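You operate a simulated robot arm through the tools that you are given. There is no shell and no other tool.

Carry out the task below with a simulated robot arm. There is one attempt and no reset: what you move stays moved.

TASK
The power is out: let the deck down by hand on to its 70 cm lock.
Fine: pack switch off, lock lever at lock and lowering dial on 2 before the dump knob opens; shut it once the gauge shows 0.

The check looks at the end state, three seconds after you hand in, the way a careful person would. Anything else that was tipped, shoved, dropped, spilled or broken makes it a failure.

THE ROBOT
A 6-joint arm with a two-finger parallel gripper, fixed in place. Base frame: the origin is at the foot of the arm, x ahead of it, y to its left, z up. Lengths are in mm, angles in degrees, forces in N, time in s.
With the tool pointing down near the work surface it reaches from about 100 to 600 mm from the base axis. Its first joint turns from -115.0 to 115.0 degrees. Payload 3.43 kg.
Tool frame: the origin (TCP) lies between the finger pads and is the grasp point; the fingertips stand 34 mm ahead of it; z points along the fingers, y is the line along which they close. The gripper opens to 128 mm. The fingers are 24 mm wide and 12 mm thick; the gripper's body (48 by 130 mm) begins 96 mm behind the TCP.
Orientation is that of the tool frame in the base frame, as a unit quaternion [x, y, z, w]. With the fingers straight down and closing along the base's y, the tool's x points along the base's -x, its y along +y and its z along -z.

THE INTERFACE
- The arm moves only by the tool step_arm. Its argument "motion" is a list of rows, each a list of 7 numbers: the shift along the base's x, y, z in units of 250 mm (1.0 is 250 mm), then the turn, a rotation vector about the base's x, y, z in units of 45 degrees (1.0 is 45 degrees), then the gripper command, from -1 (shut) to 1 (fully open), values between in proportion. In form: [[dx, dy, dz, ax, ay, az, fingers], ...]. A call has 1 to 20 rows; each row is the pose to reach, as a shift and turn from the pose commanded when the call began. A call with a number of a shift or a turn outside -1 to 1 is refused whole. Each row takes 0.2 s and may step no farther than 50 mm and 8.6 degrees from the row before; otherwise, or with a gripper value out of range, the whole call is refused. Where a pose cannot be reached the arm comes as near as it can. A force on the tool above 40 N (or 10 N above the force at the start of the call, whichever is more), or a blocked arm, ends the call early, and 0.2 s more pass. The fingers move at their own pace (about 153 mm/s each) and stop on an object; they squeeze with about 25 N. The grip force told is the motor's: it shows also when the fingers shut on nothing. Time passes only in rows, and 0.2 s behind the last, so rows that repeat a pose let the fingers close. The reply holds the time, the measured pose of the TCP, the force on the tool along the base axes, the opening and the grip force, in the units named above and with some noise, with the torque about the TCP (base axes, N m) and any sound that the robot's microphone picked up.
- Cameras (640 x 400 px; columns grow to the right, rows downward): "scene" is fixed at [222.2, 500.5, 1472.5]; the picture's right is [-0.91, -0.40, 0.00], its down [-0.27, 0.61, -0.74] and it looks along [0.30, -0.68, -0.67] (base axes); focal length 314 px, centre (320, 200). "wrist" rides on the gripper at [76, -11, -160] in the tool frame; the picture's right is [0.15, 0.99, 0.00], its down [-0.88, 0.13, -0.46] and it looks along [-0.45, 0.07, 0.89] (tool axes); focal length 234 px, centre (320, 200). There is no depth. A picture from a camera that has moved, and an enlarged one, comes with that camera's place and axes in the base frame and with its lens.
- snapshot(camera): a new picture of that camera. It takes no simulated time.
- move_column(by): slides the trunk up (or, below 0, down) by that many mm; the arm rides with it, the base frame stays. It gives what a move gives, with no picture.
- enlarge(camera, box): a new picture of the part [left, top, right, bottom] of that camera's present view, enlarged. It takes no simulated time.
- close_job(): hands the job in; it is judged then, once.

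Nothing tells you positions but the pictures and the camera data. Unless the task says otherwise, let go and move clear before handing in.

The tools are called after "Emit:" as name(argument=value, ...) on one line, values as JSON. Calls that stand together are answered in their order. step_arm: Moves the arm, as the interface text tells. Its arguments: {"type":"object","properties":{"motion":{"type":"array","items":{"type":"array","items":{"type":"number"}}}},"required":["motion"]} The other tools are called the same way: move_column (by) slides the trunk up or down; snapshot (camera) takes a picture; enlarge (camera, box) takes an enlarged picture of a part of a camera's view; close_job () hands the job in.

At the start:

```text
t: 0.0
position: [441.5, -237.9, 1047.2]
ee_rot: [-0.001, 1.0, 0.0, 0.001]
contact_force: [0.3, 0.3, 0.1]
ft_torque: [0.04, -0.01, 0.0]
gripper_width: 128.2
finger_force: 0.1
trunk travel left (down, up): [-800.0, 190.0]
```

scene: 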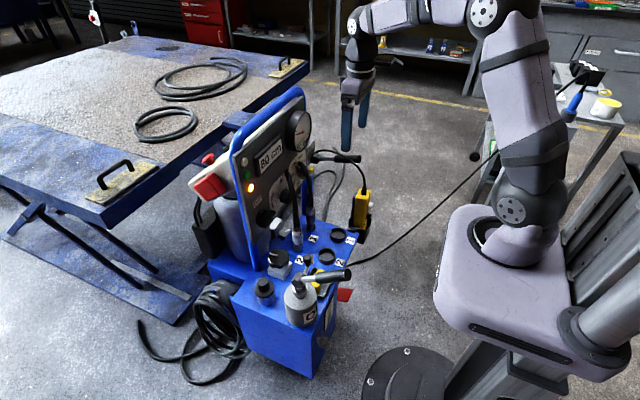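
wrist: 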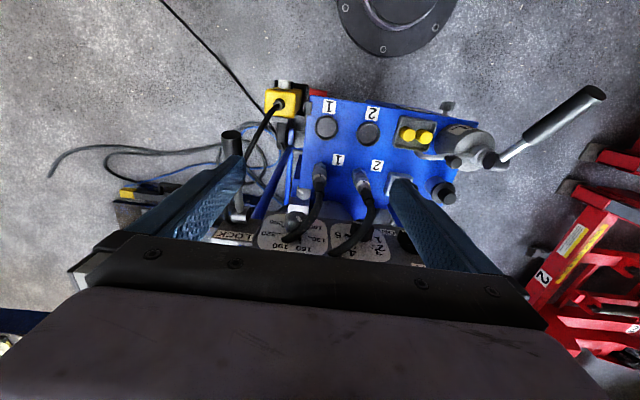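

I see a lift table on the left and a blue hydraulic power pack with a panel, dials, knobs and a lever near the arm. I'll look closer at the details before moving anything.

Emit:
enlarge(camera="scene", box=[180, 80, 380, 205])

Emit:
enlarge(camera="scene", box=[200, 200, 380, 340])

Emit:
enlarge(camera="wrist", box=[200, 60, 480, 270])

Emit:
enlarge(camera="scene", box=[0, 60, 320, 260])

```text
3.20 times, centred on (280, 142) of scene
camera zoom: at [222.2, 500.5, 1472.5], right [-0.91, -0.4, 0.0], down [-0.27, 0.61, -0.74], along [0.3, -0.68, -0.67], focal length 1004 px, centre (448, 384)
```

zoom: 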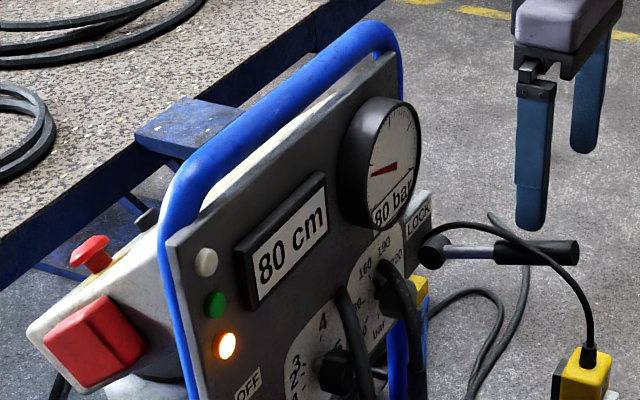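

```text
2.86 times, centred on (290, 270) of scene
camera zoom: at [222.2, 500.5, 1472.5], right [-0.91, -0.4, 0.0], down [-0.27, 0.61, -0.74], along [0.3, -0.68, -0.67], focal length 897 px, centre (406, 0)
```

zoom: 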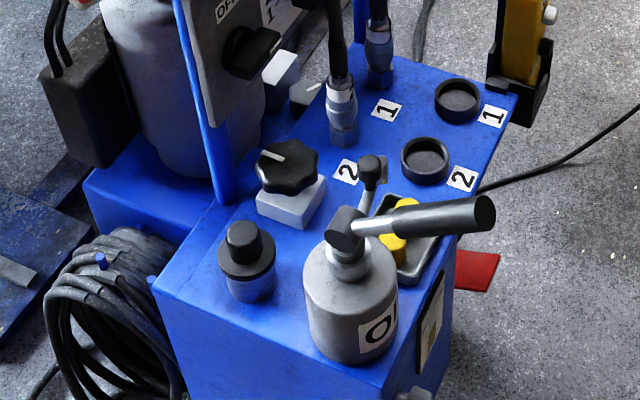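

```text
1.90 times, centred on (340, 165) of wrist
camera zoom: at [366.2, -250.2, 1206.5], right [-0.15, 0.99, 0.0], down [0.88, 0.13, 0.46], along [0.45, 0.07, -0.89], focal length 446 px, centre (282, 267)
```

zoom: 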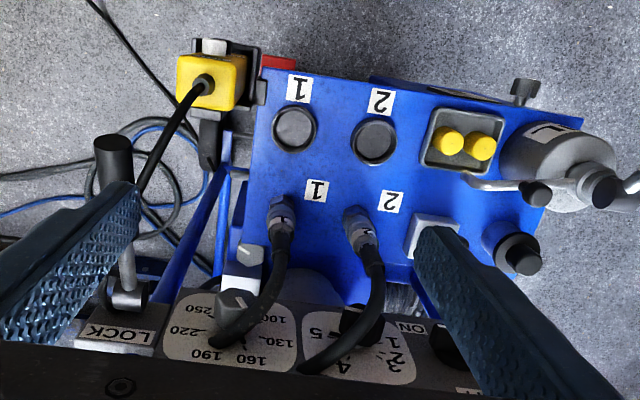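

```text
2.00 times, centred on (160, 160) of scene
camera zoom: at [222.2, 500.5, 1472.5], right [-0.91, -0.4, 0.0], down [-0.27, 0.61, -0.74], along [0.3, -0.68, -0.67], focal length 628 px, centre (640, 280)
```

zoom: 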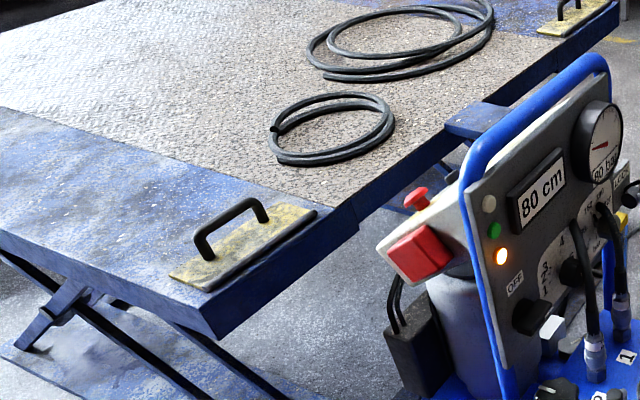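

The panel (gauge, 80 cm display, dials) faces the arm at about x≈610, y≈-110, z≈850; the blue pack deck with the star knob lies below it. I'll draw the arm back and tilt the wrist camera to view the panel from the front.

Emit:
step_arm(motion=[[-0.1, 0.03, 0, 0, -0.17, 0, 1], [-0.2, 0.06, 0, 0, -0.34, 0, 1], [-0.3, 0.1, 0, 0, -0.51, 0, 1], [-0.4, 0.15, 0, 0, -0.68, 0, 1], [-0.5, 0.2, 0, 0, -0.85, 0, 1], [-0.6, 0.25, 0, 0, -1.0, 0, 1]])

Emit:
snapshot(camera="wrist")

Emit:
snapshot(camera="scene")

```text
t: 1.4
position: [299.3, -199.4, 1058.6]
ee_rot: [0.0, 0.924, 0.002, 0.382]
contact_force: [0.4, -0.3, -0.8]
ft_torque: [0.02, 0.02, 0.02]
gripper_width: 128.2
finger_force: 0.1
out of reach, approached as far as the arm can: row 6
trunk travel left (down, up): [-800.0, 190.0]
```

```text
taken
camera wrist: at [132.8, -211.2, 1117.3], right [-0.1, 0.99, -0.1], down [0.3, 0.13, 0.95], along [0.95, 0.07, -0.31], focal length 234 px, centre (320, 200)
```

wrist: 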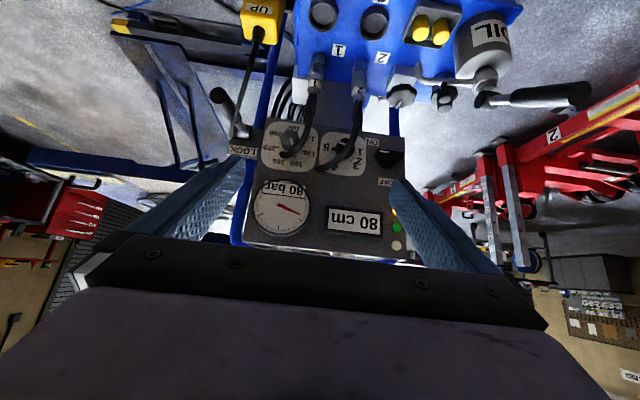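

```text
taken
```

scene: 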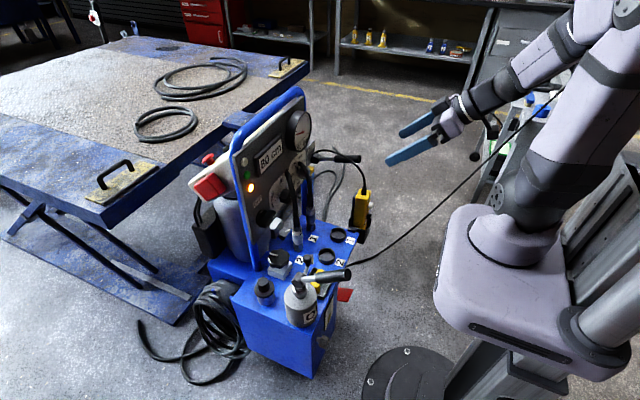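

Now the panel is in view (upside down in the wrist picture). I'll enlarge it to read the controls.

Emit:
enlarge(camera="wrist", box=[205, 80, 435, 270])

Emit:
enlarge(camera="wrist", box=[220, 100, 320, 180])

Emit:
enlarge(camera="wrist", box=[310, 100, 430, 200])

Emit:
enlarge(camera="wrist", box=[230, 0, 610, 120])

```text
2.11 times, centred on (320, 175) of wrist
camera zoom: at [132.8, -211.2, 1117.3], right [-0.1, 0.99, -0.1], down [0.3, 0.13, 0.95], along [0.95, 0.07, -0.31], focal length 493 px, centre (320, 253)
```

zoom: 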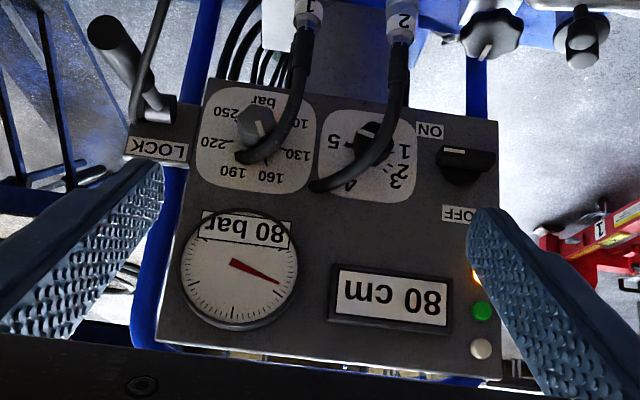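

```text
5.00 times, centred on (270, 140) of wrist
camera zoom: at [132.8, -211.2, 1117.3], right [-0.1, 0.99, -0.1], down [0.3, 0.13, 0.95], along [0.95, 0.07, -0.31], focal length 1171 px, centre (570, 500)
```

zoom: 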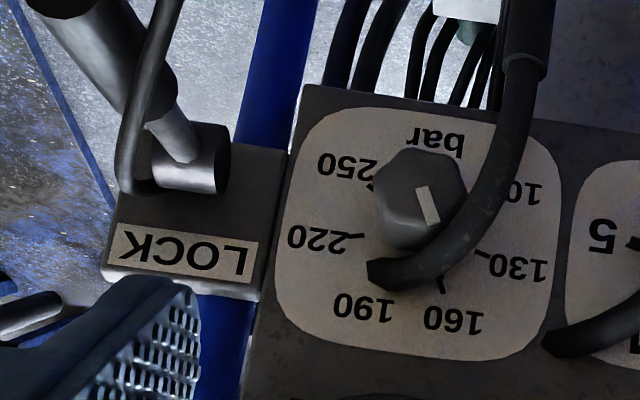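

```text
4.00 times, centred on (370, 150) of wrist
camera zoom: at [132.8, -211.2, 1117.3], right [-0.1, 0.99, -0.1], down [0.3, 0.13, 0.95], along [0.95, 0.07, -0.31], focal length 937 px, centre (120, 400)
```

zoom: 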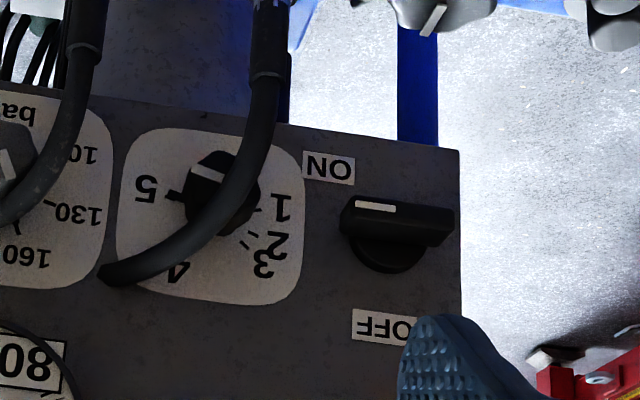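

```text
1.68 times, centred on (420, 60) of wrist
camera zoom: at [132.8, -211.2, 1117.3], right [-0.1, 0.99, -0.1], down [0.3, 0.13, 0.95], along [0.95, 0.07, -0.31], focal length 394 px, centre (152, 436)
```

zoom: 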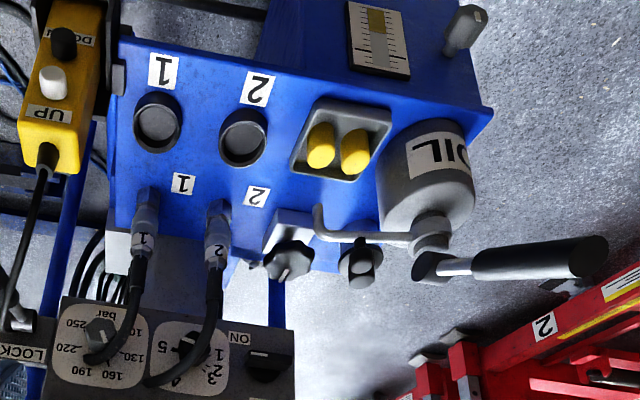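

I can see the switch (ON below, OFF above), lowering dial 1–5 behind a hose, lever at "LOCK" block, and the star knob on the deck. I'll lower the trunk a bit to see the controls more squarely.

Emit:
move_column(by=-180)

Emit:
snapshot(camera="wrist")

Emit:
enlarge(camera="wrist", box=[205, 80, 435, 270])

Emit:
snapshot(camera="scene")

```text
t: 3.4
position: [300.1, -199.3, 879.8]
ee_rot: [-0.001, 0.924, 0.001, 0.382]
contact_force: [0.5, 0.5, 0.7]
ft_torque: [0.01, 0.02, 0.03]
gripper_width: 128.1
finger_force: 0.0
trunk travel left (down, up): [-620.0, 370.0]
```

```text
taken
camera wrist: at [133.3, -210.8, 937.8], right [-0.11, 0.99, -0.1], down [0.3, 0.13, 0.94], along [0.95, 0.07, -0.31], focal length 234 px, centre (320, 200)
```

wrist: 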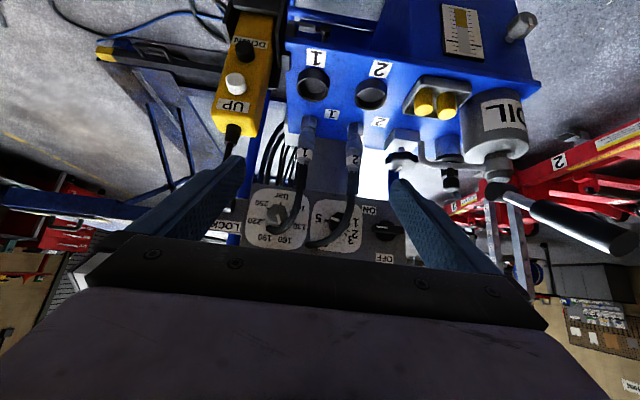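

```text
2.11 times, centred on (320, 175) of wrist
camera zoom: at [133.3, -210.8, 937.8], right [-0.11, 0.99, -0.1], down [0.3, 0.13, 0.94], along [0.95, 0.07, -0.31], focal length 493 px, centre (320, 253)
```

zoom: 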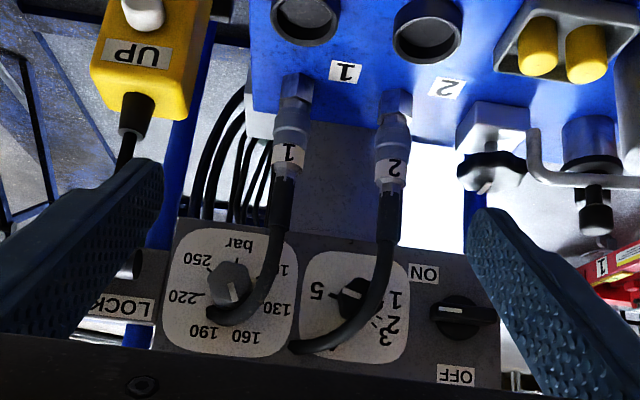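

```text
taken
```

scene: 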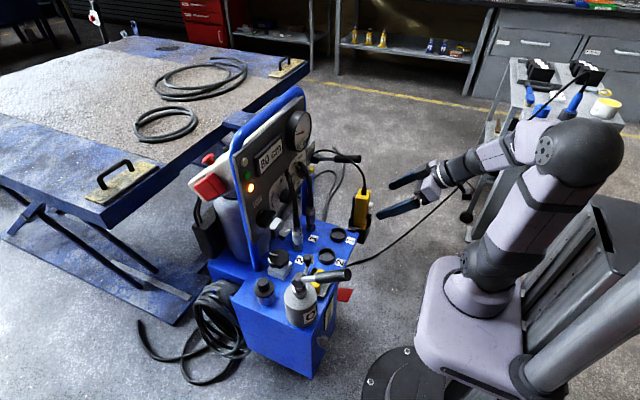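

The hoses arch in front of the dials. I'll move closer and to the left with the tool pitched up more to see the dial and switch past hose 2.

Emit:
step_arm(motion=[[0.05, 0.1, 0, 0, -0.15, 0, 1], [0.1, 0.2, 0, 0, -0.3, 0, 1], [0.2, 0.3, 0, 0, -0.45, 0, 1], [0.3, 0.4, 0, 0, -0.6, 0, 1]])

Emit:
snapshot(camera="wrist")

Emit:
enlarge(camera="wrist", box=[180, 60, 420, 210])

```text
t: 4.4
position: [434.4, -193.8, 892.1]
ee_rot: [-0.002, 0.81, 0.002, 0.586]
contact_force: [-0.1, 0.2, 0.5]
ft_torque: [0.03, 0.01, 0.05]
gripper_width: 128.0
finger_force: 0.1
out of reach, approached as far as the arm can: row 1, 2, 3, 4
trunk travel left (down, up): [-620.0, 370.0]
```

```text
taken
camera wrist: at [258.9, -206.4, 869.5], right [-0.05, 0.99, -0.14], down [-0.16, 0.13, 0.98], along [0.99, 0.07, 0.15], focal length 234 px, centre (320, 200)
```

wrist: 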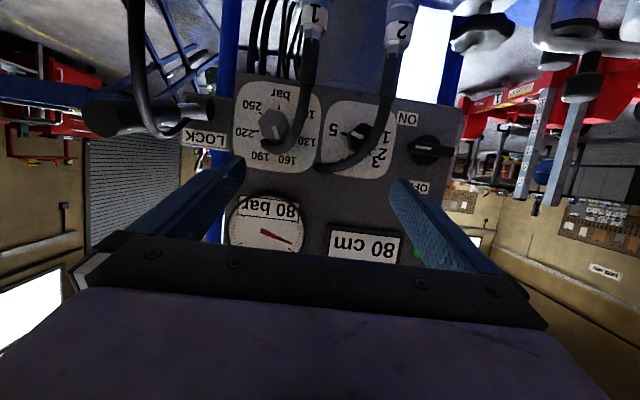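

```text
2.67 times, centred on (300, 135) of wrist
camera zoom: at [258.9, -206.4, 869.5], right [-0.05, 0.99, -0.14], down [-0.16, 0.13, 0.98], along [0.99, 0.07, 0.15], focal length 624 px, centre (373, 373)
```

zoom: 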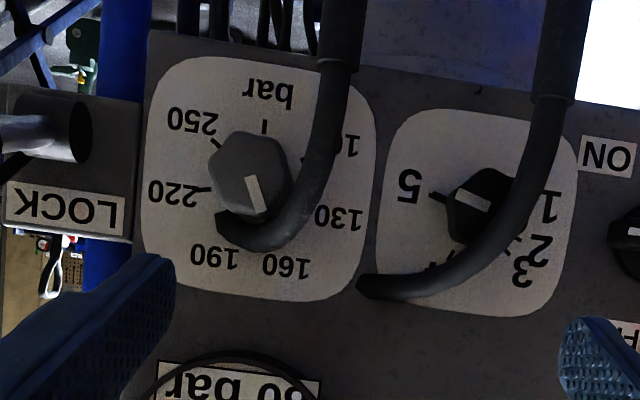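

The dial's white mark appears to point to 5, and the switch points toward ON. I'll take zoomed pictures of the scene to understand the hose spacing and the lever geometry.

Emit:
enlarge(camera="scene", box=[240, 150, 340, 250])

Emit:
enlarge(camera="scene", box=[290, 130, 390, 200])

Emit:
enlarge(camera="wrist", box=[300, 80, 460, 190])

Emit:
enlarge(camera="wrist", box=[70, 40, 270, 180])

```text
4.00 times, centred on (290, 200) of scene
camera zoom: at [222.2, 500.5, 1472.5], right [-0.91, -0.4, 0.0], down [-0.27, 0.61, -0.74], along [0.3, -0.68, -0.67], focal length 1256 px, centre (440, 200)
```

zoom: 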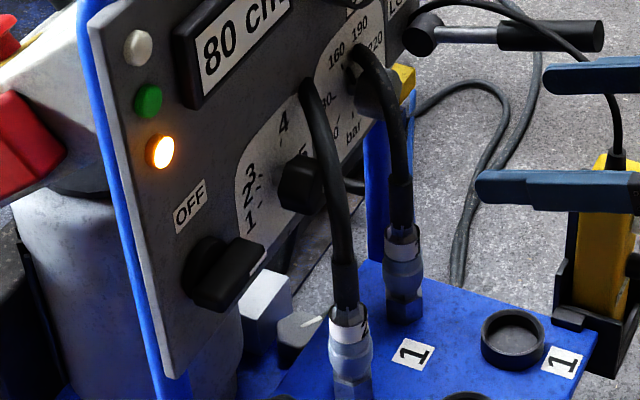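

```text
5.71 times, centred on (340, 165) of scene
camera zoom: at [222.2, 500.5, 1472.5], right [-0.91, -0.4, 0.0], down [-0.27, 0.61, -0.74], along [0.3, -0.68, -0.67], focal length 1794 px, centre (206, 400)
```

zoom: 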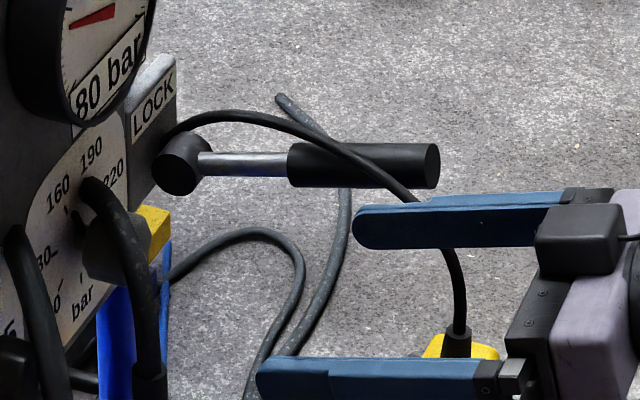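

```text
3.64 times, centred on (380, 135) of wrist
camera zoom: at [258.9, -206.4, 869.5], right [-0.05, 0.99, -0.14], down [-0.16, 0.13, 0.98], along [0.99, 0.07, 0.15], focal length 852 px, centre (102, 436)
```

zoom: 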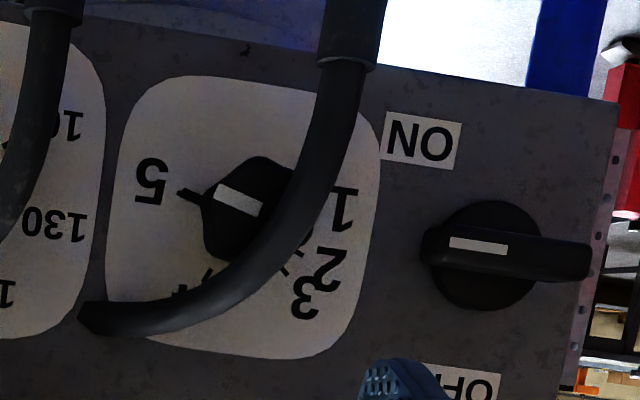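

```text
2.86 times, centred on (170, 110) of wrist
camera zoom: at [258.9, -206.4, 869.5], right [-0.05, 0.99, -0.14], down [-0.16, 0.13, 0.98], along [0.99, 0.07, 0.15], focal length 669 px, centre (749, 457)
```

zoom: 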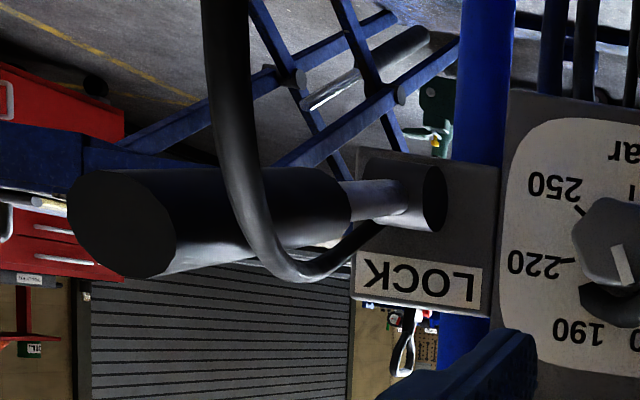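

The panel face is vertical at about x≈637; switch centre ≈(y -23, z 825), lowering dial ≈(y -129, z 824) with hose 2 arching ~45 mm in front of it, lever pivot ≈(615,-358,820) with tip ≈(467,-379,855). An oil can with a handle reaching up toward (330,110,885) must be kept clear. I'll check the arm's current shape.

Emit:
snapshot(camera="scene")

Emit:
enlarge(camera="scene", box=[260, 210, 380, 340])

Emit:
enlarge(camera="wrist", box=[400, 0, 640, 150])

```text
taken
```

scene: 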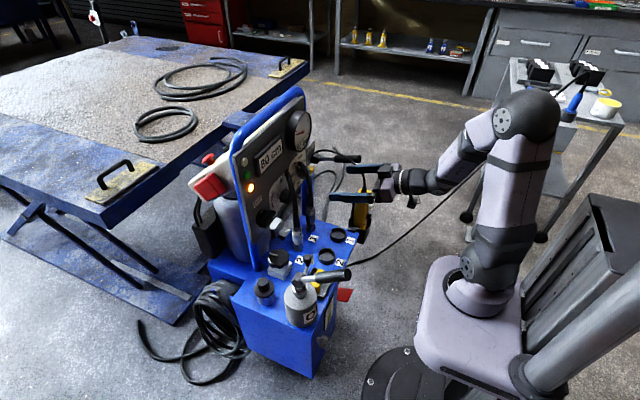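

```text
3.08 times, centred on (320, 275) of scene
camera zoom: at [222.2, 500.5, 1472.5], right [-0.91, -0.4, 0.0], down [-0.27, 0.61, -0.74], along [0.3, -0.68, -0.67], focal length 966 px, centre (320, -31)
```

zoom: 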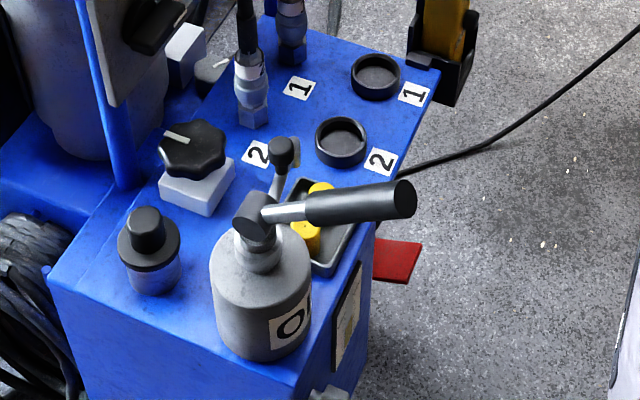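

```text
2.67 times, centred on (520, 75) of wrist
camera zoom: at [258.9, -206.4, 869.5], right [-0.05, 0.99, -0.14], down [-0.16, 0.13, 0.98], along [0.99, 0.07, 0.15], focal length 624 px, centre (-213, 533)
```

zoom: 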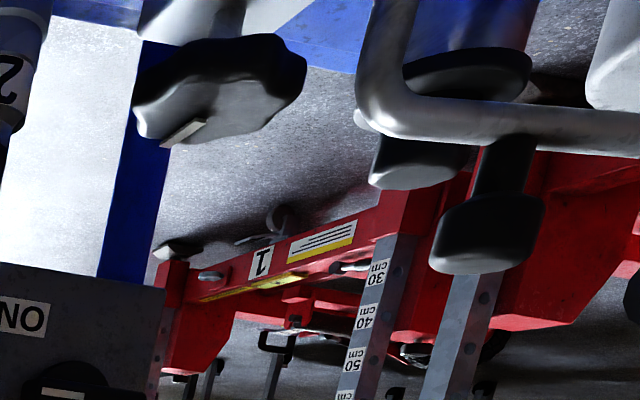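

The arm folded too close for the last pose, so I'll go farther from the base. First I'll check where the commanded pose stands with a tiny neutral move, then roll the wrist so the camera comes to the -y side (away from the oil can).

Emit:
step_arm(motion=[[0, 0, 0, 0, 0, 0, 0.3]])

```text
t: 4.8
position: [433.1, -192.7, 893.5]
ee_rot: [-0.002, 0.81, 0.002, 0.587]
contact_force: [0.2, 0.4, -0.4]
ft_torque: [0.0, -0.03, 0.0]
gripper_width: 83.2
finger_force: 0.1
trunk travel left (down, up): [-620.0, 370.0]
```

The commanded pose equals the reached one. Now I roll the tool about its own axis by -45° to swing the camera toward -y.

Emit:
step_arm(motion=[[0, 0, 0, -0.16, 0, 0.05, 0.3], [0, 0, 0, -0.32, 0, 0.1, 0.3], [0, 0, 0, -0.48, 0, 0.156, 0.3], [0, 0, 0, -0.64, 0, 0.21, 0.3], [0, 0, 0, -0.8, 0, 0.26, 0.3], [0, 0, 0, -0.95, 0, 0.312, 0.3]])

```text
t: 6.2
position: [407.6, -172.4, 976.9]
ee_rot: [-0.312, 0.754, -0.216, 0.536]
contact_force: [0.5, 0.3, -1.0]
ft_torque: [-0.02, 0.01, 0.01]
gripper_width: 83.1
finger_force: 0.0
out of reach, approached as far as the arm can: row 3, 4, 5, 6
trunk travel left (down, up): [-620.0, 370.0]
```

The roll in this direction pushed the arm off position. I'll look at the arm's shape.

Emit:
enlarge(camera="scene", box=[320, 60, 600, 340])

Emit:
snapshot(camera="wrist")

```text
1.43 times, centred on (460, 200) of scene
camera zoom: at [222.2, 500.5, 1472.5], right [-0.91, -0.4, 0.0], down [-0.27, 0.61, -0.74], along [0.3, -0.68, -0.67], focal length 448 px, centre (120, 200)
```

zoom: 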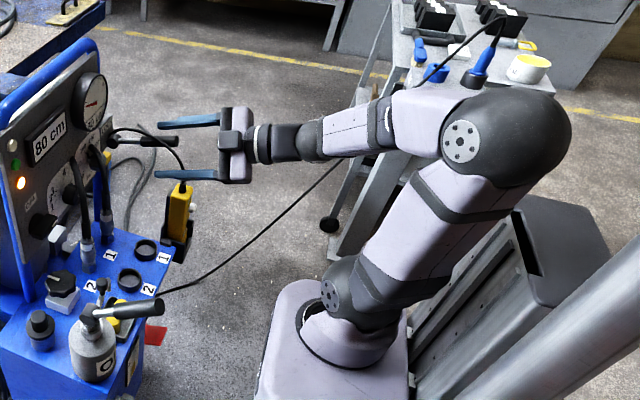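

```text
taken
camera wrist: at [242.4, -234.4, 987.1], right [-0.27, 0.6, -0.75], down [-0.26, 0.71, 0.66], along [0.93, 0.37, -0.03], focal length 234 px, centre (320, 200)
```

wrist: 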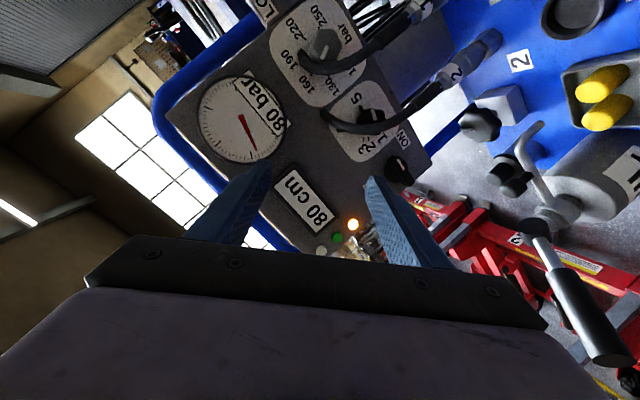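

The arm has a forearm-roll/pitch/roll wrist and is strongly folded here. I'll lower the trunk while raising the tool to unfold it, keeping the tool clear of the pack.

Emit:
step_arm(motion=[[0, 0, 0.15, 0, 0, 0, 0.3], [0, 0, 0.3, 0, 0, 0, 0.3], [0, 0, 0.45, 0, 0, 0, 0.3], [0, 0, 0.6, 0, 0, 0, 0.3]])

Emit:
move_column(by=-150)

Emit:
snapshot(camera="scene")

```text
t: 7.2
position: [427.2, -208.5, 1123.8]
ee_rot: [-0.312, 0.748, -0.221, 0.542]
contact_force: [-0.2, -0.2, 1.0]
ft_torque: [0.03, 0.01, -0.02]
gripper_width: 83.5
finger_force: 0.1
out of reach, approached as far as the arm can: row 1, 2, 3, 4
trunk travel left (down, up): [-620.0, 370.0]
```

```text
t: 8.9
position: [427.9, -207.8, 972.6]
ee_rot: [-0.311, 0.748, -0.222, 0.542]
contact_force: [0.2, 0.3, -0.1]
ft_torque: [-0.03, 0.01, -0.02]
gripper_width: 83.0
finger_force: 0.0
trunk travel left (down, up): [-470.0, 520.0]
```

```text
taken
```

scene: 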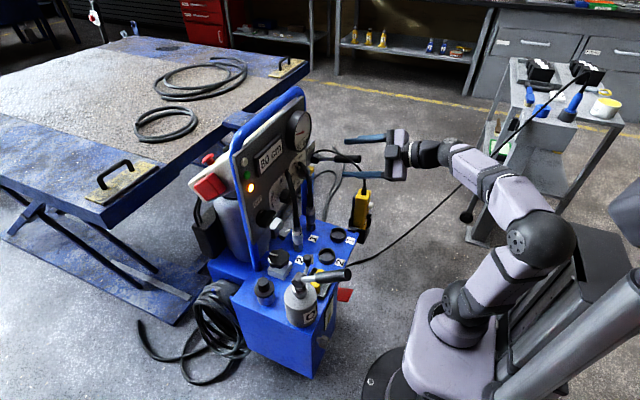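

Now I'll test a further roll to see whether the wrist joint allows it here.

Emit:
step_arm(motion=[[0, 0, 0, -0.16, 0, 0.05, 0.3], [0, 0, 0, -0.32, 0, 0.104, 0.3], [0, 0, 0, -0.48, 0, 0.156, 0.3]])

```text
t: 9.8
position: [427.5, -207.6, 972.9]
ee_rot: [-0.455, 0.672, -0.325, 0.487]
contact_force: [0.0, 0.7, 0.1]
ft_torque: [0.0, 0.01, 0.03]
gripper_width: 83.3
finger_force: 0.0
trunk travel left (down, up): [-470.0, 520.0]
```

The roll works when less folded. I'll finish rolling to a vertical closing axis, then level the tool toward the panel.

Emit:
step_arm(motion=[[0, 0, 0, -0.155, 0, 0.052, 0.3], [0, 0, 0, -0.31, 0, 0.104, 0.3], [0, 0, 0, -0.4645, 0, 0.155, 0.3]])

Emit:
step_arm(motion=[[0, 0, 0, 0, -0.14, 0, 0.3], [0, 0, 0, 0, -0.28, 0, 0.3], [0, 0, 0, 0, -0.409, 0, 0.3]])

Emit:
snapshot(camera="wrist")

Emit:
snapshot(camera="scene")

```text
t: 10.6
position: [442.3, -201.1, 1004.2]
ee_rot: [-0.574, 0.579, -0.406, 0.412]
contact_force: [0.3, -0.5, 0.1]
ft_torque: [-0.05, 0.0, -0.01]
gripper_width: 83.2
finger_force: 0.1
out of reach, approached as far as the arm can: row 2, 3
trunk travel left (down, up): [-470.0, 520.0]
```

```text
t: 11.3
position: [459.4, -195.3, 1118.0]
ee_rot: [-0.504, 0.522, -0.48, 0.493]
contact_force: [0.1, -0.4, -0.8]
ft_torque: [-0.02, 0.01, 0.0]
gripper_width: 83.4
finger_force: 0.1
out of reach, approached as far as the arm can: row 1, 2, 3
trunk travel left (down, up): [-470.0, 520.0]
```

```text
taken
camera wrist: at [299.7, -270.2, 1135.7], right [-0.05, -0.11, -0.99], down [-0.46, 0.89, -0.08], along [0.89, 0.45, -0.1], focal length 234 px, centre (320, 200)
```

wrist: 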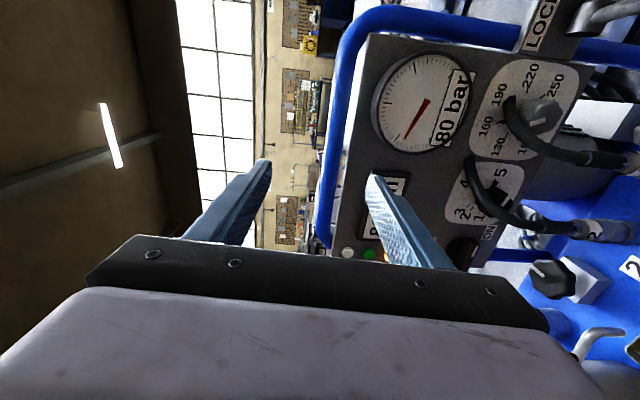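

```text
taken
```

scene: 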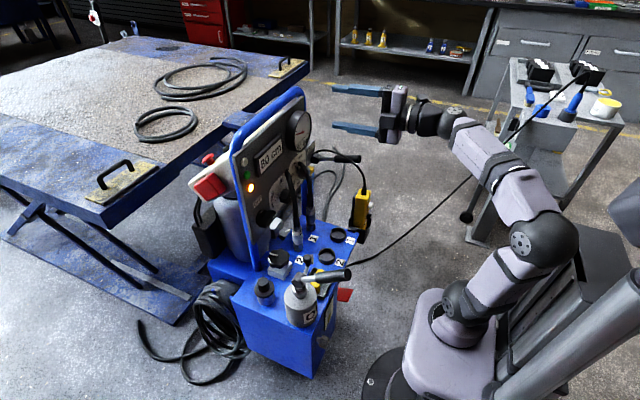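

Tool is now level with fingers closing vertically, but held high. I'll go forward and down toward the switch, staying about 90 mm off the panel.

Emit:
step_arm(motion=[[0.05, 0.1, -0.14, 0, 0, 0, 0.0], [0.1, 0.2, -0.28, 0, 0, 0, 0.0], [0.14, 0.3, -0.42, 0, 0, 0, 0.0], [0.17, 0.4, -0.56, 0, 0, 0, 0.0], [0.2, 0.5, -0.7, 0, 0, 0, 0.0], [0.22, 0.6, -0.85, 0, 0, 0, 0.0]])

Emit:
snapshot(camera="wrist")

Emit:
snapshot(camera="scene")

```text
t: 12.8
position: [551.9, -46.0, 1046.1]
ee_rot: [-0.519, 0.549, -0.457, 0.47]
contact_force: [0.3, 0.6, -0.2]
ft_torque: [0.0, 0.0, 0.0]
gripper_width: 64.2
finger_force: 0.2
out of reach, approached as far as the arm can: row 1, 2, 3, 4, 5, 6
trunk travel left (down, up): [-470.0, 520.0]
```

```text
taken
camera wrist: at [393.7, -121.8, 1076.2], right [-0.14, -0.1, -0.98], down [-0.45, 0.89, -0.03], along [0.88, 0.44, -0.17], focal length 234 px, centre (320, 200)
```

wrist: 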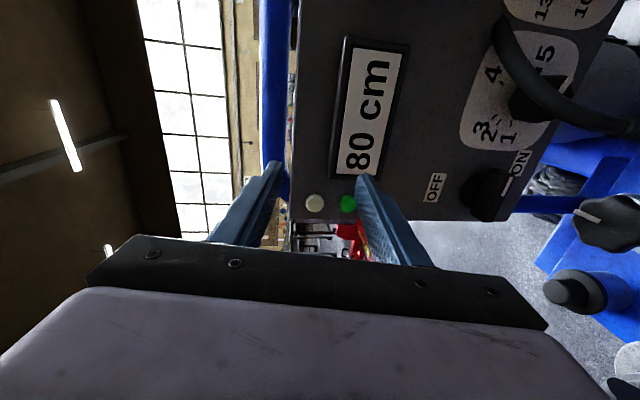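

```text
taken
```

scene: 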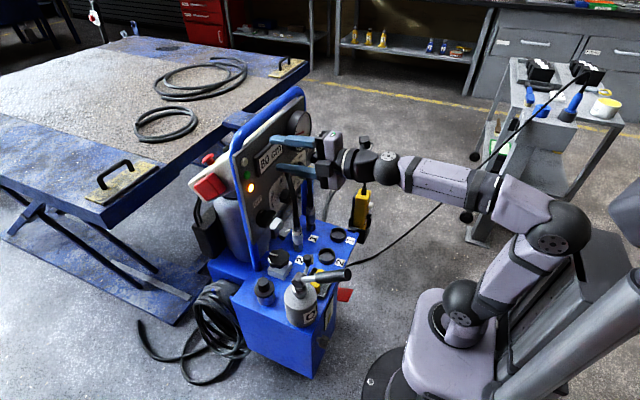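

The arm is fold-limited, so the remaining descent should come from the trunk. Path straight down at y≈-46 is clear of hose 2, the switch and the oil can spout; I'll lower the trunk in steps.

Emit:
move_column(by=-120)

Emit:
snapshot(camera="wrist")

Emit:
snapshot(camera="scene")

```text
t: 14.2
position: [552.3, -48.1, 926.1]
ee_rot: [-0.519, 0.548, -0.457, 0.471]
contact_force: [0.7, -0.1, -0.8]
ft_torque: [-0.04, -0.04, -0.03]
gripper_width: 63.9
finger_force: 0.0
trunk travel left (down, up): [-350.0, 640.0]
```

```text
taken
camera wrist: at [393.8, -122.2, 956.4], right [-0.14, -0.1, -0.98], down [-0.45, 0.89, -0.03], along [0.88, 0.44, -0.17], focal length 234 px, centre (320, 200)
```

wrist: 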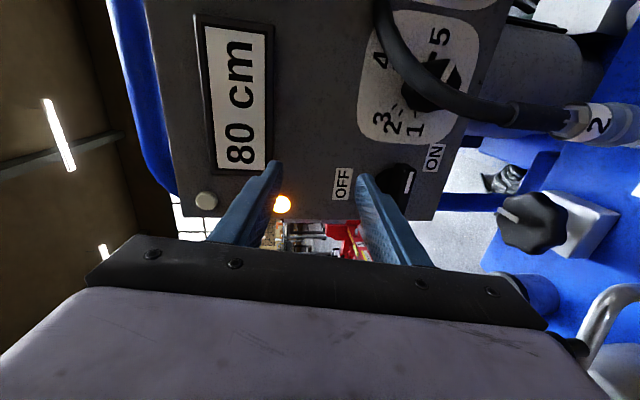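

```text
taken
```

scene: 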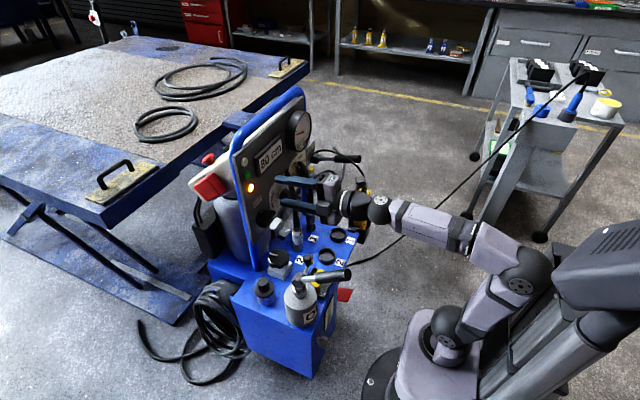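

Good oblique view of the dial and switch. I'll enlarge for accurate reading.

Emit:
enlarge(camera="wrist", box=[330, 0, 500, 110])

Emit:
enlarge(camera="wrist", box=[330, 100, 640, 300])

Emit:
enlarge(camera="wrist", box=[320, 120, 460, 220])

```text
3.64 times, centred on (415, 55) of wrist
camera zoom: at [393.8, -122.2, 956.4], right [-0.14, -0.1, -0.98], down [-0.45, 0.89, -0.03], along [0.88, 0.44, -0.17], focal length 852 px, centre (-26, 727)
```

zoom: 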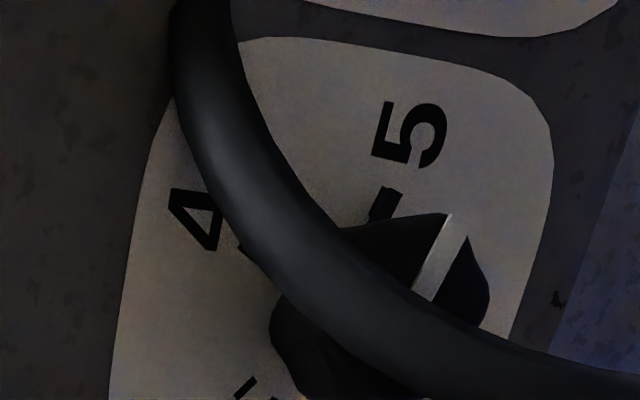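

```text
2.00 times, centred on (485, 200) of wrist
camera zoom: at [393.8, -122.2, 956.4], right [-0.14, -0.1, -0.98], down [-0.45, 0.89, -0.03], along [0.88, 0.44, -0.17], focal length 468 px, centre (-10, 200)
```

zoom: 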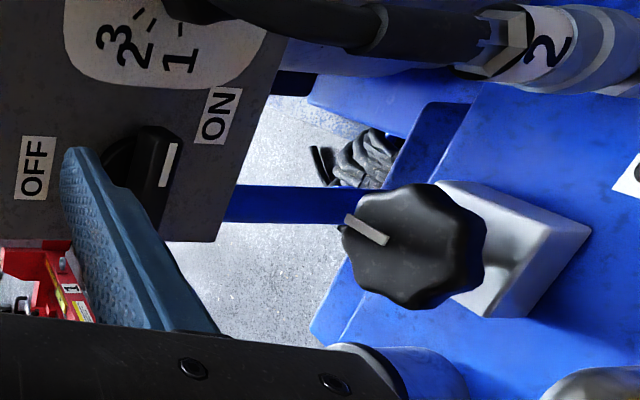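

```text
4.00 times, centred on (390, 170) of wrist
camera zoom: at [393.8, -122.2, 956.4], right [-0.14, -0.1, -0.98], down [-0.45, 0.89, -0.03], along [0.88, 0.44, -0.17], focal length 937 px, centre (40, 320)
```

zoom: 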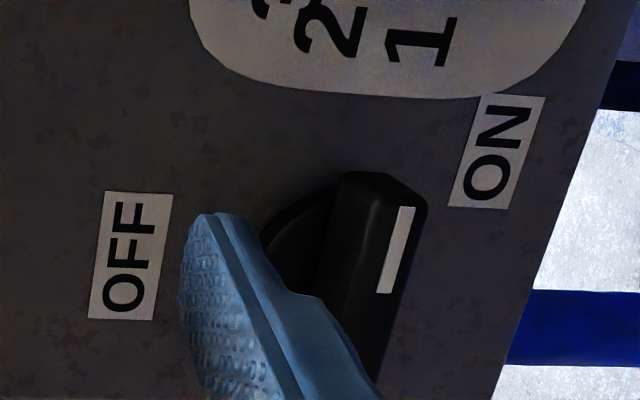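

The switch mark points to the right (ON side), OFF is straight up; dial mark is at 5 (~+101° clockwise from top), and 2 sits at about -67°. I'll lower the trunk the rest of the way and level the tool in front of the switch.

Emit:
move_column(by=-150)

Emit:
step_arm(motion=[[0, 0, 0.06, 0, -0.06, 0.05, -0.1], [0, 0, 0.12, 0, -0.12, 0.1, -0.1], [0, 0, 0.2, 0, -0.18, 0.15, -0.1], [0, 0, 0.2, 0, -0.18, 0.15, -0.1]])

Emit:
snapshot(camera="wrist")

Emit:
snapshot(camera="scene")

```text
t: 16.0
position: [552.1, -47.7, 776.4]
ee_rot: [-0.519, 0.549, -0.457, 0.47]
contact_force: [0.6, -0.3, 0.2]
ft_torque: [0.02, -0.02, 0.02]
gripper_width: 63.9
finger_force: 0.0
trunk travel left (down, up): [-200.0, 790.0]
```

```text
t: 17.0
position: [549.2, -44.3, 850.8]
ee_rot: [-0.52, 0.488, -0.459, 0.53]
contact_force: [0.0, 0.1, 1.1]
ft_torque: [-0.01, -0.02, 0.01]
gripper_width: 57.5
finger_force: 0.0
out of reach, approached as far as the arm can: row 1, 2, 3, 4
trunk travel left (down, up): [-200.0, 790.0]
```

```text
taken
camera wrist: at [397.1, -136.7, 862.5], right [0.0, -0.11, -0.99], down [-0.55, 0.83, -0.09], along [0.84, 0.54, -0.06], focal length 234 px, centre (320, 200)
```

wrist: 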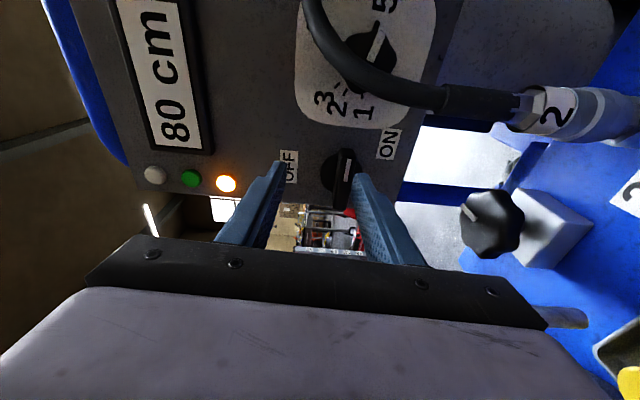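

```text
taken
```

scene: 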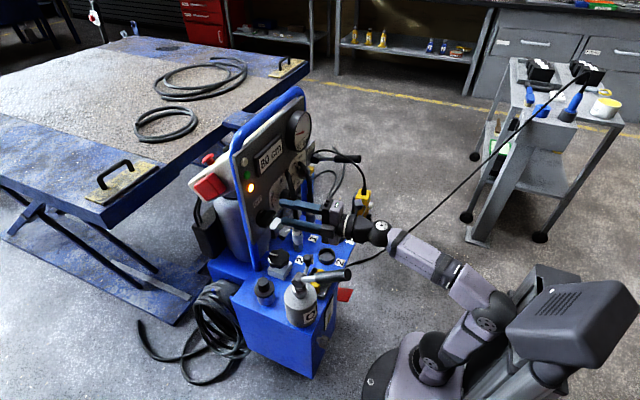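

A cable runs from the trolley to the pack and comes near the forearm in view; I'll check depth order and the switch closeup.

Emit:
enlarge(camera="scene", box=[320, 180, 480, 300])

Emit:
enlarge(camera="scene", box=[240, 180, 360, 260])

Emit:
enlarge(camera="scene", box=[480, 40, 640, 160])

Emit:
enlarge(camera="wrist", box=[250, 0, 450, 220])

```text
3.33 times, centred on (400, 240) of scene
camera zoom: at [222.2, 500.5, 1472.5], right [-0.91, -0.4, 0.0], down [-0.27, 0.61, -0.74], along [0.3, -0.68, -0.67], focal length 1046 px, centre (53, 67)
```

zoom: 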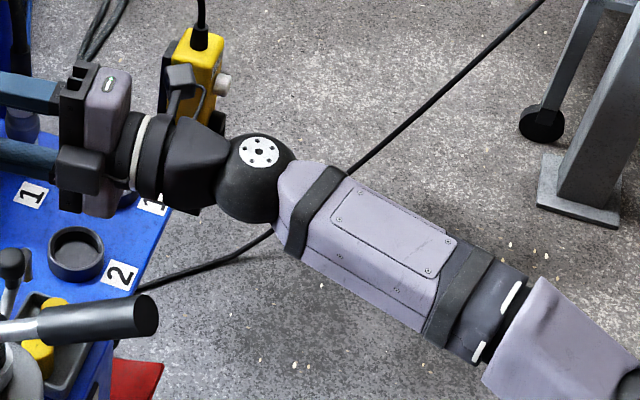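

```text
5.00 times, centred on (300, 220) of scene
camera zoom: at [222.2, 500.5, 1472.5], right [-0.91, -0.4, 0.0], down [-0.27, 0.61, -0.74], along [0.3, -0.68, -0.67], focal length 1570 px, centre (420, 100)
```

zoom: 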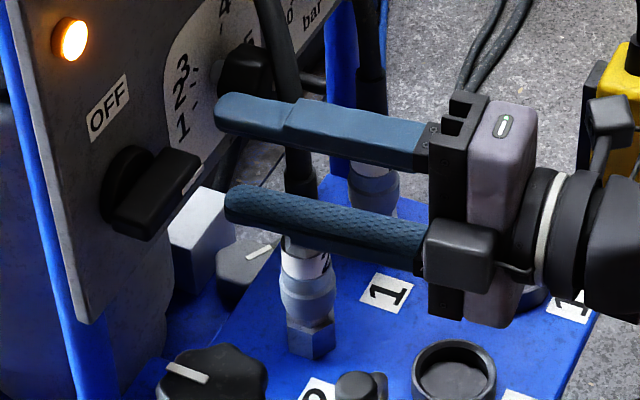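

```text
3.33 times, centred on (560, 100) of scene
camera zoom: at [222.2, 500.5, 1472.5], right [-0.91, -0.4, 0.0], down [-0.27, 0.61, -0.74], along [0.3, -0.68, -0.67], focal length 1046 px, centre (-480, 533)
```

zoom: 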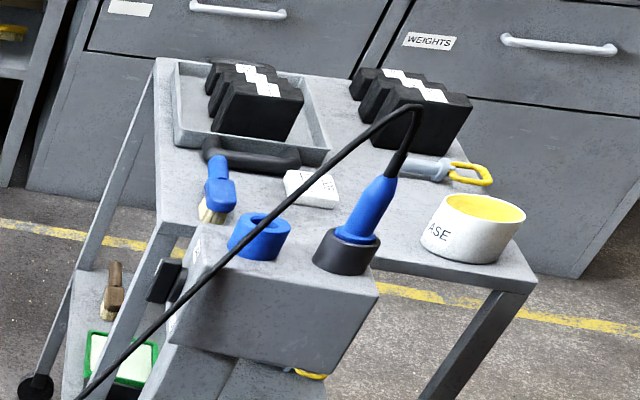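

```text
1.82 times, centred on (350, 110) of wrist
camera zoom: at [397.1, -136.7, 862.5], right [0.0, -0.11, -0.99], down [-0.55, 0.83, -0.09], along [0.84, 0.54, -0.06], focal length 426 px, centre (266, 364)
```

zoom: 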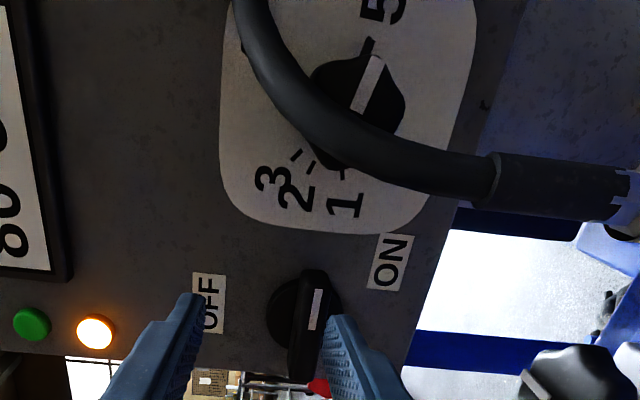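

The cable is low and well behind; no conflict. The arm still sits at its fold limit, so I'll drop the trunk a bit more, then bring the tool up to z≈825 in front of the switch.

Emit:
move_column(by=-80)

Emit:
step_arm(motion=[[0.0, 0.02, 0.1, 0, 0, 0, -0.1], [0.0, 0.04, 0.22, 0, 0, 0, -0.1], [0.0, 0.04, 0.22, 0, 0, 0, -0.1]])

Emit:
snapshot(camera="wrist")

Emit:
enlarge(camera="scene", box=[240, 180, 360, 260])

```text
t: 18.2
position: [550.9, -44.7, 770.8]
ee_rot: [-0.519, 0.488, -0.46, 0.53]
contact_force: [-0.1, 1.0, -0.5]
ft_torque: [0.0, 0.0, 0.0]
gripper_width: 57.7
finger_force: 0.0
trunk travel left (down, up): [-120.0, 870.0]
```

```text
t: 19.0
position: [547.6, -35.6, 827.0]
ee_rot: [-0.519, 0.488, -0.46, 0.531]
contact_force: [-0.7, -0.3, 0.4]
ft_torque: [0.01, 0.01, 0.0]
gripper_width: 57.6
finger_force: 0.0
trunk travel left (down, up): [-120.0, 870.0]
```

```text
taken
camera wrist: at [396.3, -127.6, 837.2], right [0.0, -0.11, -0.99], down [-0.54, 0.83, -0.09], along [0.84, 0.54, -0.06], focal length 234 px, centre (320, 200)
```

wrist: 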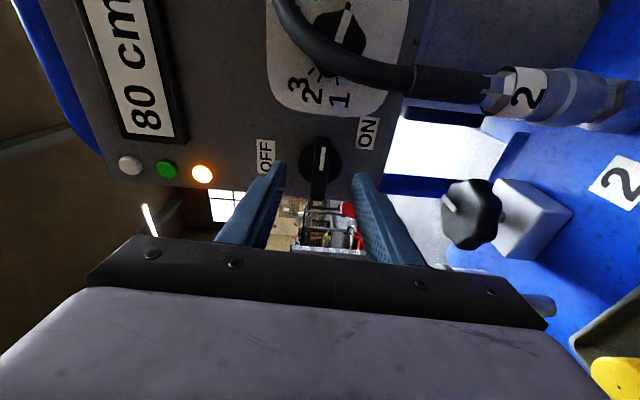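

```text
5.00 times, centred on (300, 220) of scene
camera zoom: at [222.2, 500.5, 1472.5], right [-0.91, -0.4, 0.0], down [-0.27, 0.61, -0.74], along [0.3, -0.68, -0.67], focal length 1570 px, centre (420, 100)
```

zoom: 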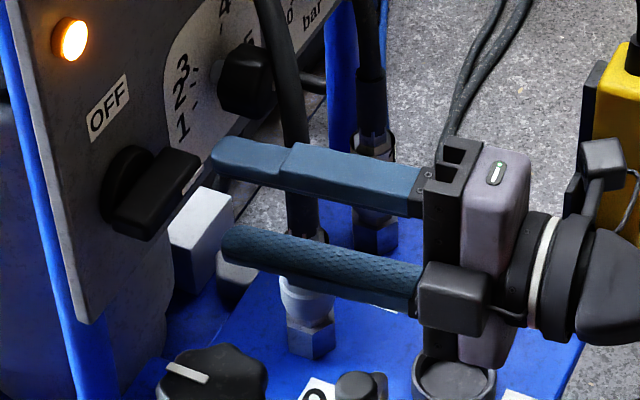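

Emit:
enlarge(camera="wrist", box=[230, 100, 410, 220])

```text
3.33 times, centred on (320, 160) of wrist
camera zoom: at [396.3, -127.6, 837.2], right [0.0, -0.11, -0.99], down [-0.54, 0.83, -0.09], along [0.84, 0.54, -0.06], focal length 781 px, centre (320, 333)
```

zoom: 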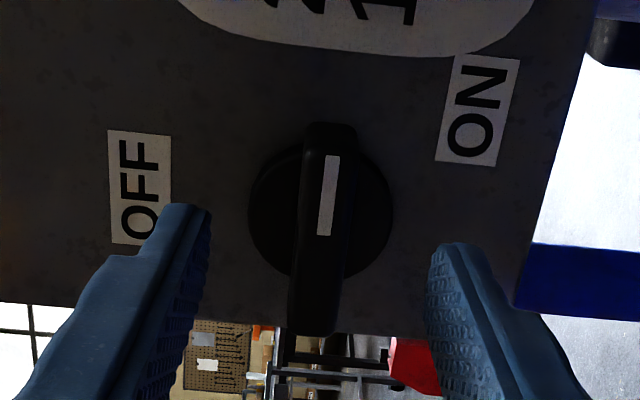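

The bar is centred between the fingers (axis ≈ y -25, z 824.5). I'll advance ~40 mm so the tips straddle the bar, staying short of the panel.

Emit:
step_arm(motion=[[0.05, 0.01, -0.004, 0, 0, 0, -0.1], [0.1, 0.02, -0.006, 0, 0, 0, -0.1], [0.16, 0.032, -0.008, 0, 0, 0, -0.1]])

Emit:
enlarge(camera="wrist", box=[230, 100, 410, 220])

Emit:
enlarge(camera="scene", box=[240, 180, 360, 260])

```text
t: 19.8
position: [587.9, -24.8, 825.8]
ee_rot: [-0.519, 0.488, -0.46, 0.53]
contact_force: [0.0, 0.3, -0.7]
ft_torque: [-0.03, -0.02, -0.01]
gripper_width: 57.8
finger_force: 0.1
trunk travel left (down, up): [-120.0, 870.0]
```

```text
3.33 times, centred on (320, 160) of wrist
camera zoom: at [437.0, -117.9, 835.7], right [0.0, -0.11, -0.99], down [-0.54, 0.83, -0.09], along [0.84, 0.54, -0.06], focal length 781 px, centre (320, 333)
```

zoom: 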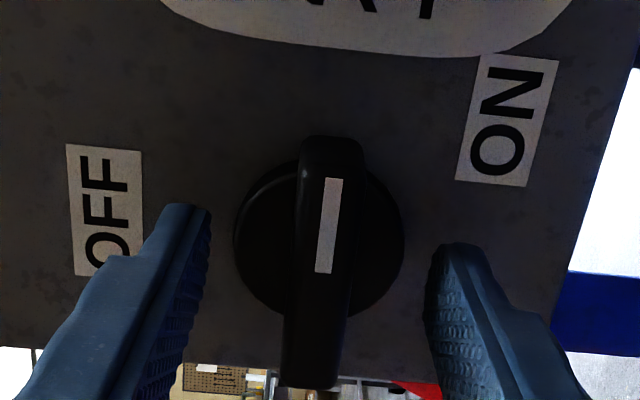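

```text
5.00 times, centred on (300, 220) of scene
camera zoom: at [222.2, 500.5, 1472.5], right [-0.91, -0.4, 0.0], down [-0.27, 0.61, -0.74], along [0.3, -0.68, -0.67], focal length 1570 px, centre (420, 100)
```

zoom: 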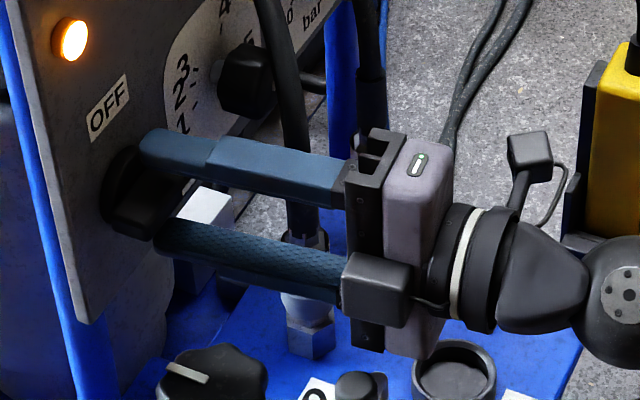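

Fingertips now straddle the switch bar. Closing on it.

Emit:
step_arm(motion=[[0, 0, 0, 0, 0, 0, -1], [0, 0, 0, 0, 0, 0, -1], [0, 0, 0, 0, 0, 0, -1]])

Emit:
enlarge(camera="wrist", box=[230, 100, 410, 220])

```text
t: 20.6
position: [588.9, -26.3, 825.2]
ee_rot: [-0.519, 0.487, -0.461, 0.53]
contact_force: [3.8, 1.2, 0.6]
ft_torque: [-1.0, -0.92, -0.25]
gripper_width: 16.4
finger_force: 44.9
trunk travel left (down, up): [-120.0, 870.0]
```

```text
3.33 times, centred on (320, 160) of wrist
camera zoom: at [437.2, -117.9, 835.8], right [0.0, -0.11, -0.99], down [-0.54, 0.83, -0.09], along [0.84, 0.54, -0.06], focal length 781 px, centre (320, 333)
```

zoom: 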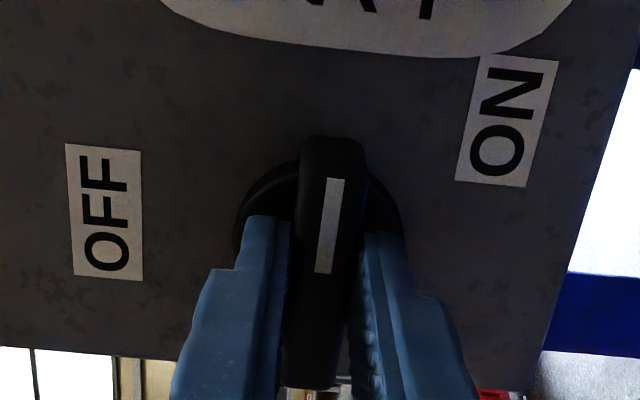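

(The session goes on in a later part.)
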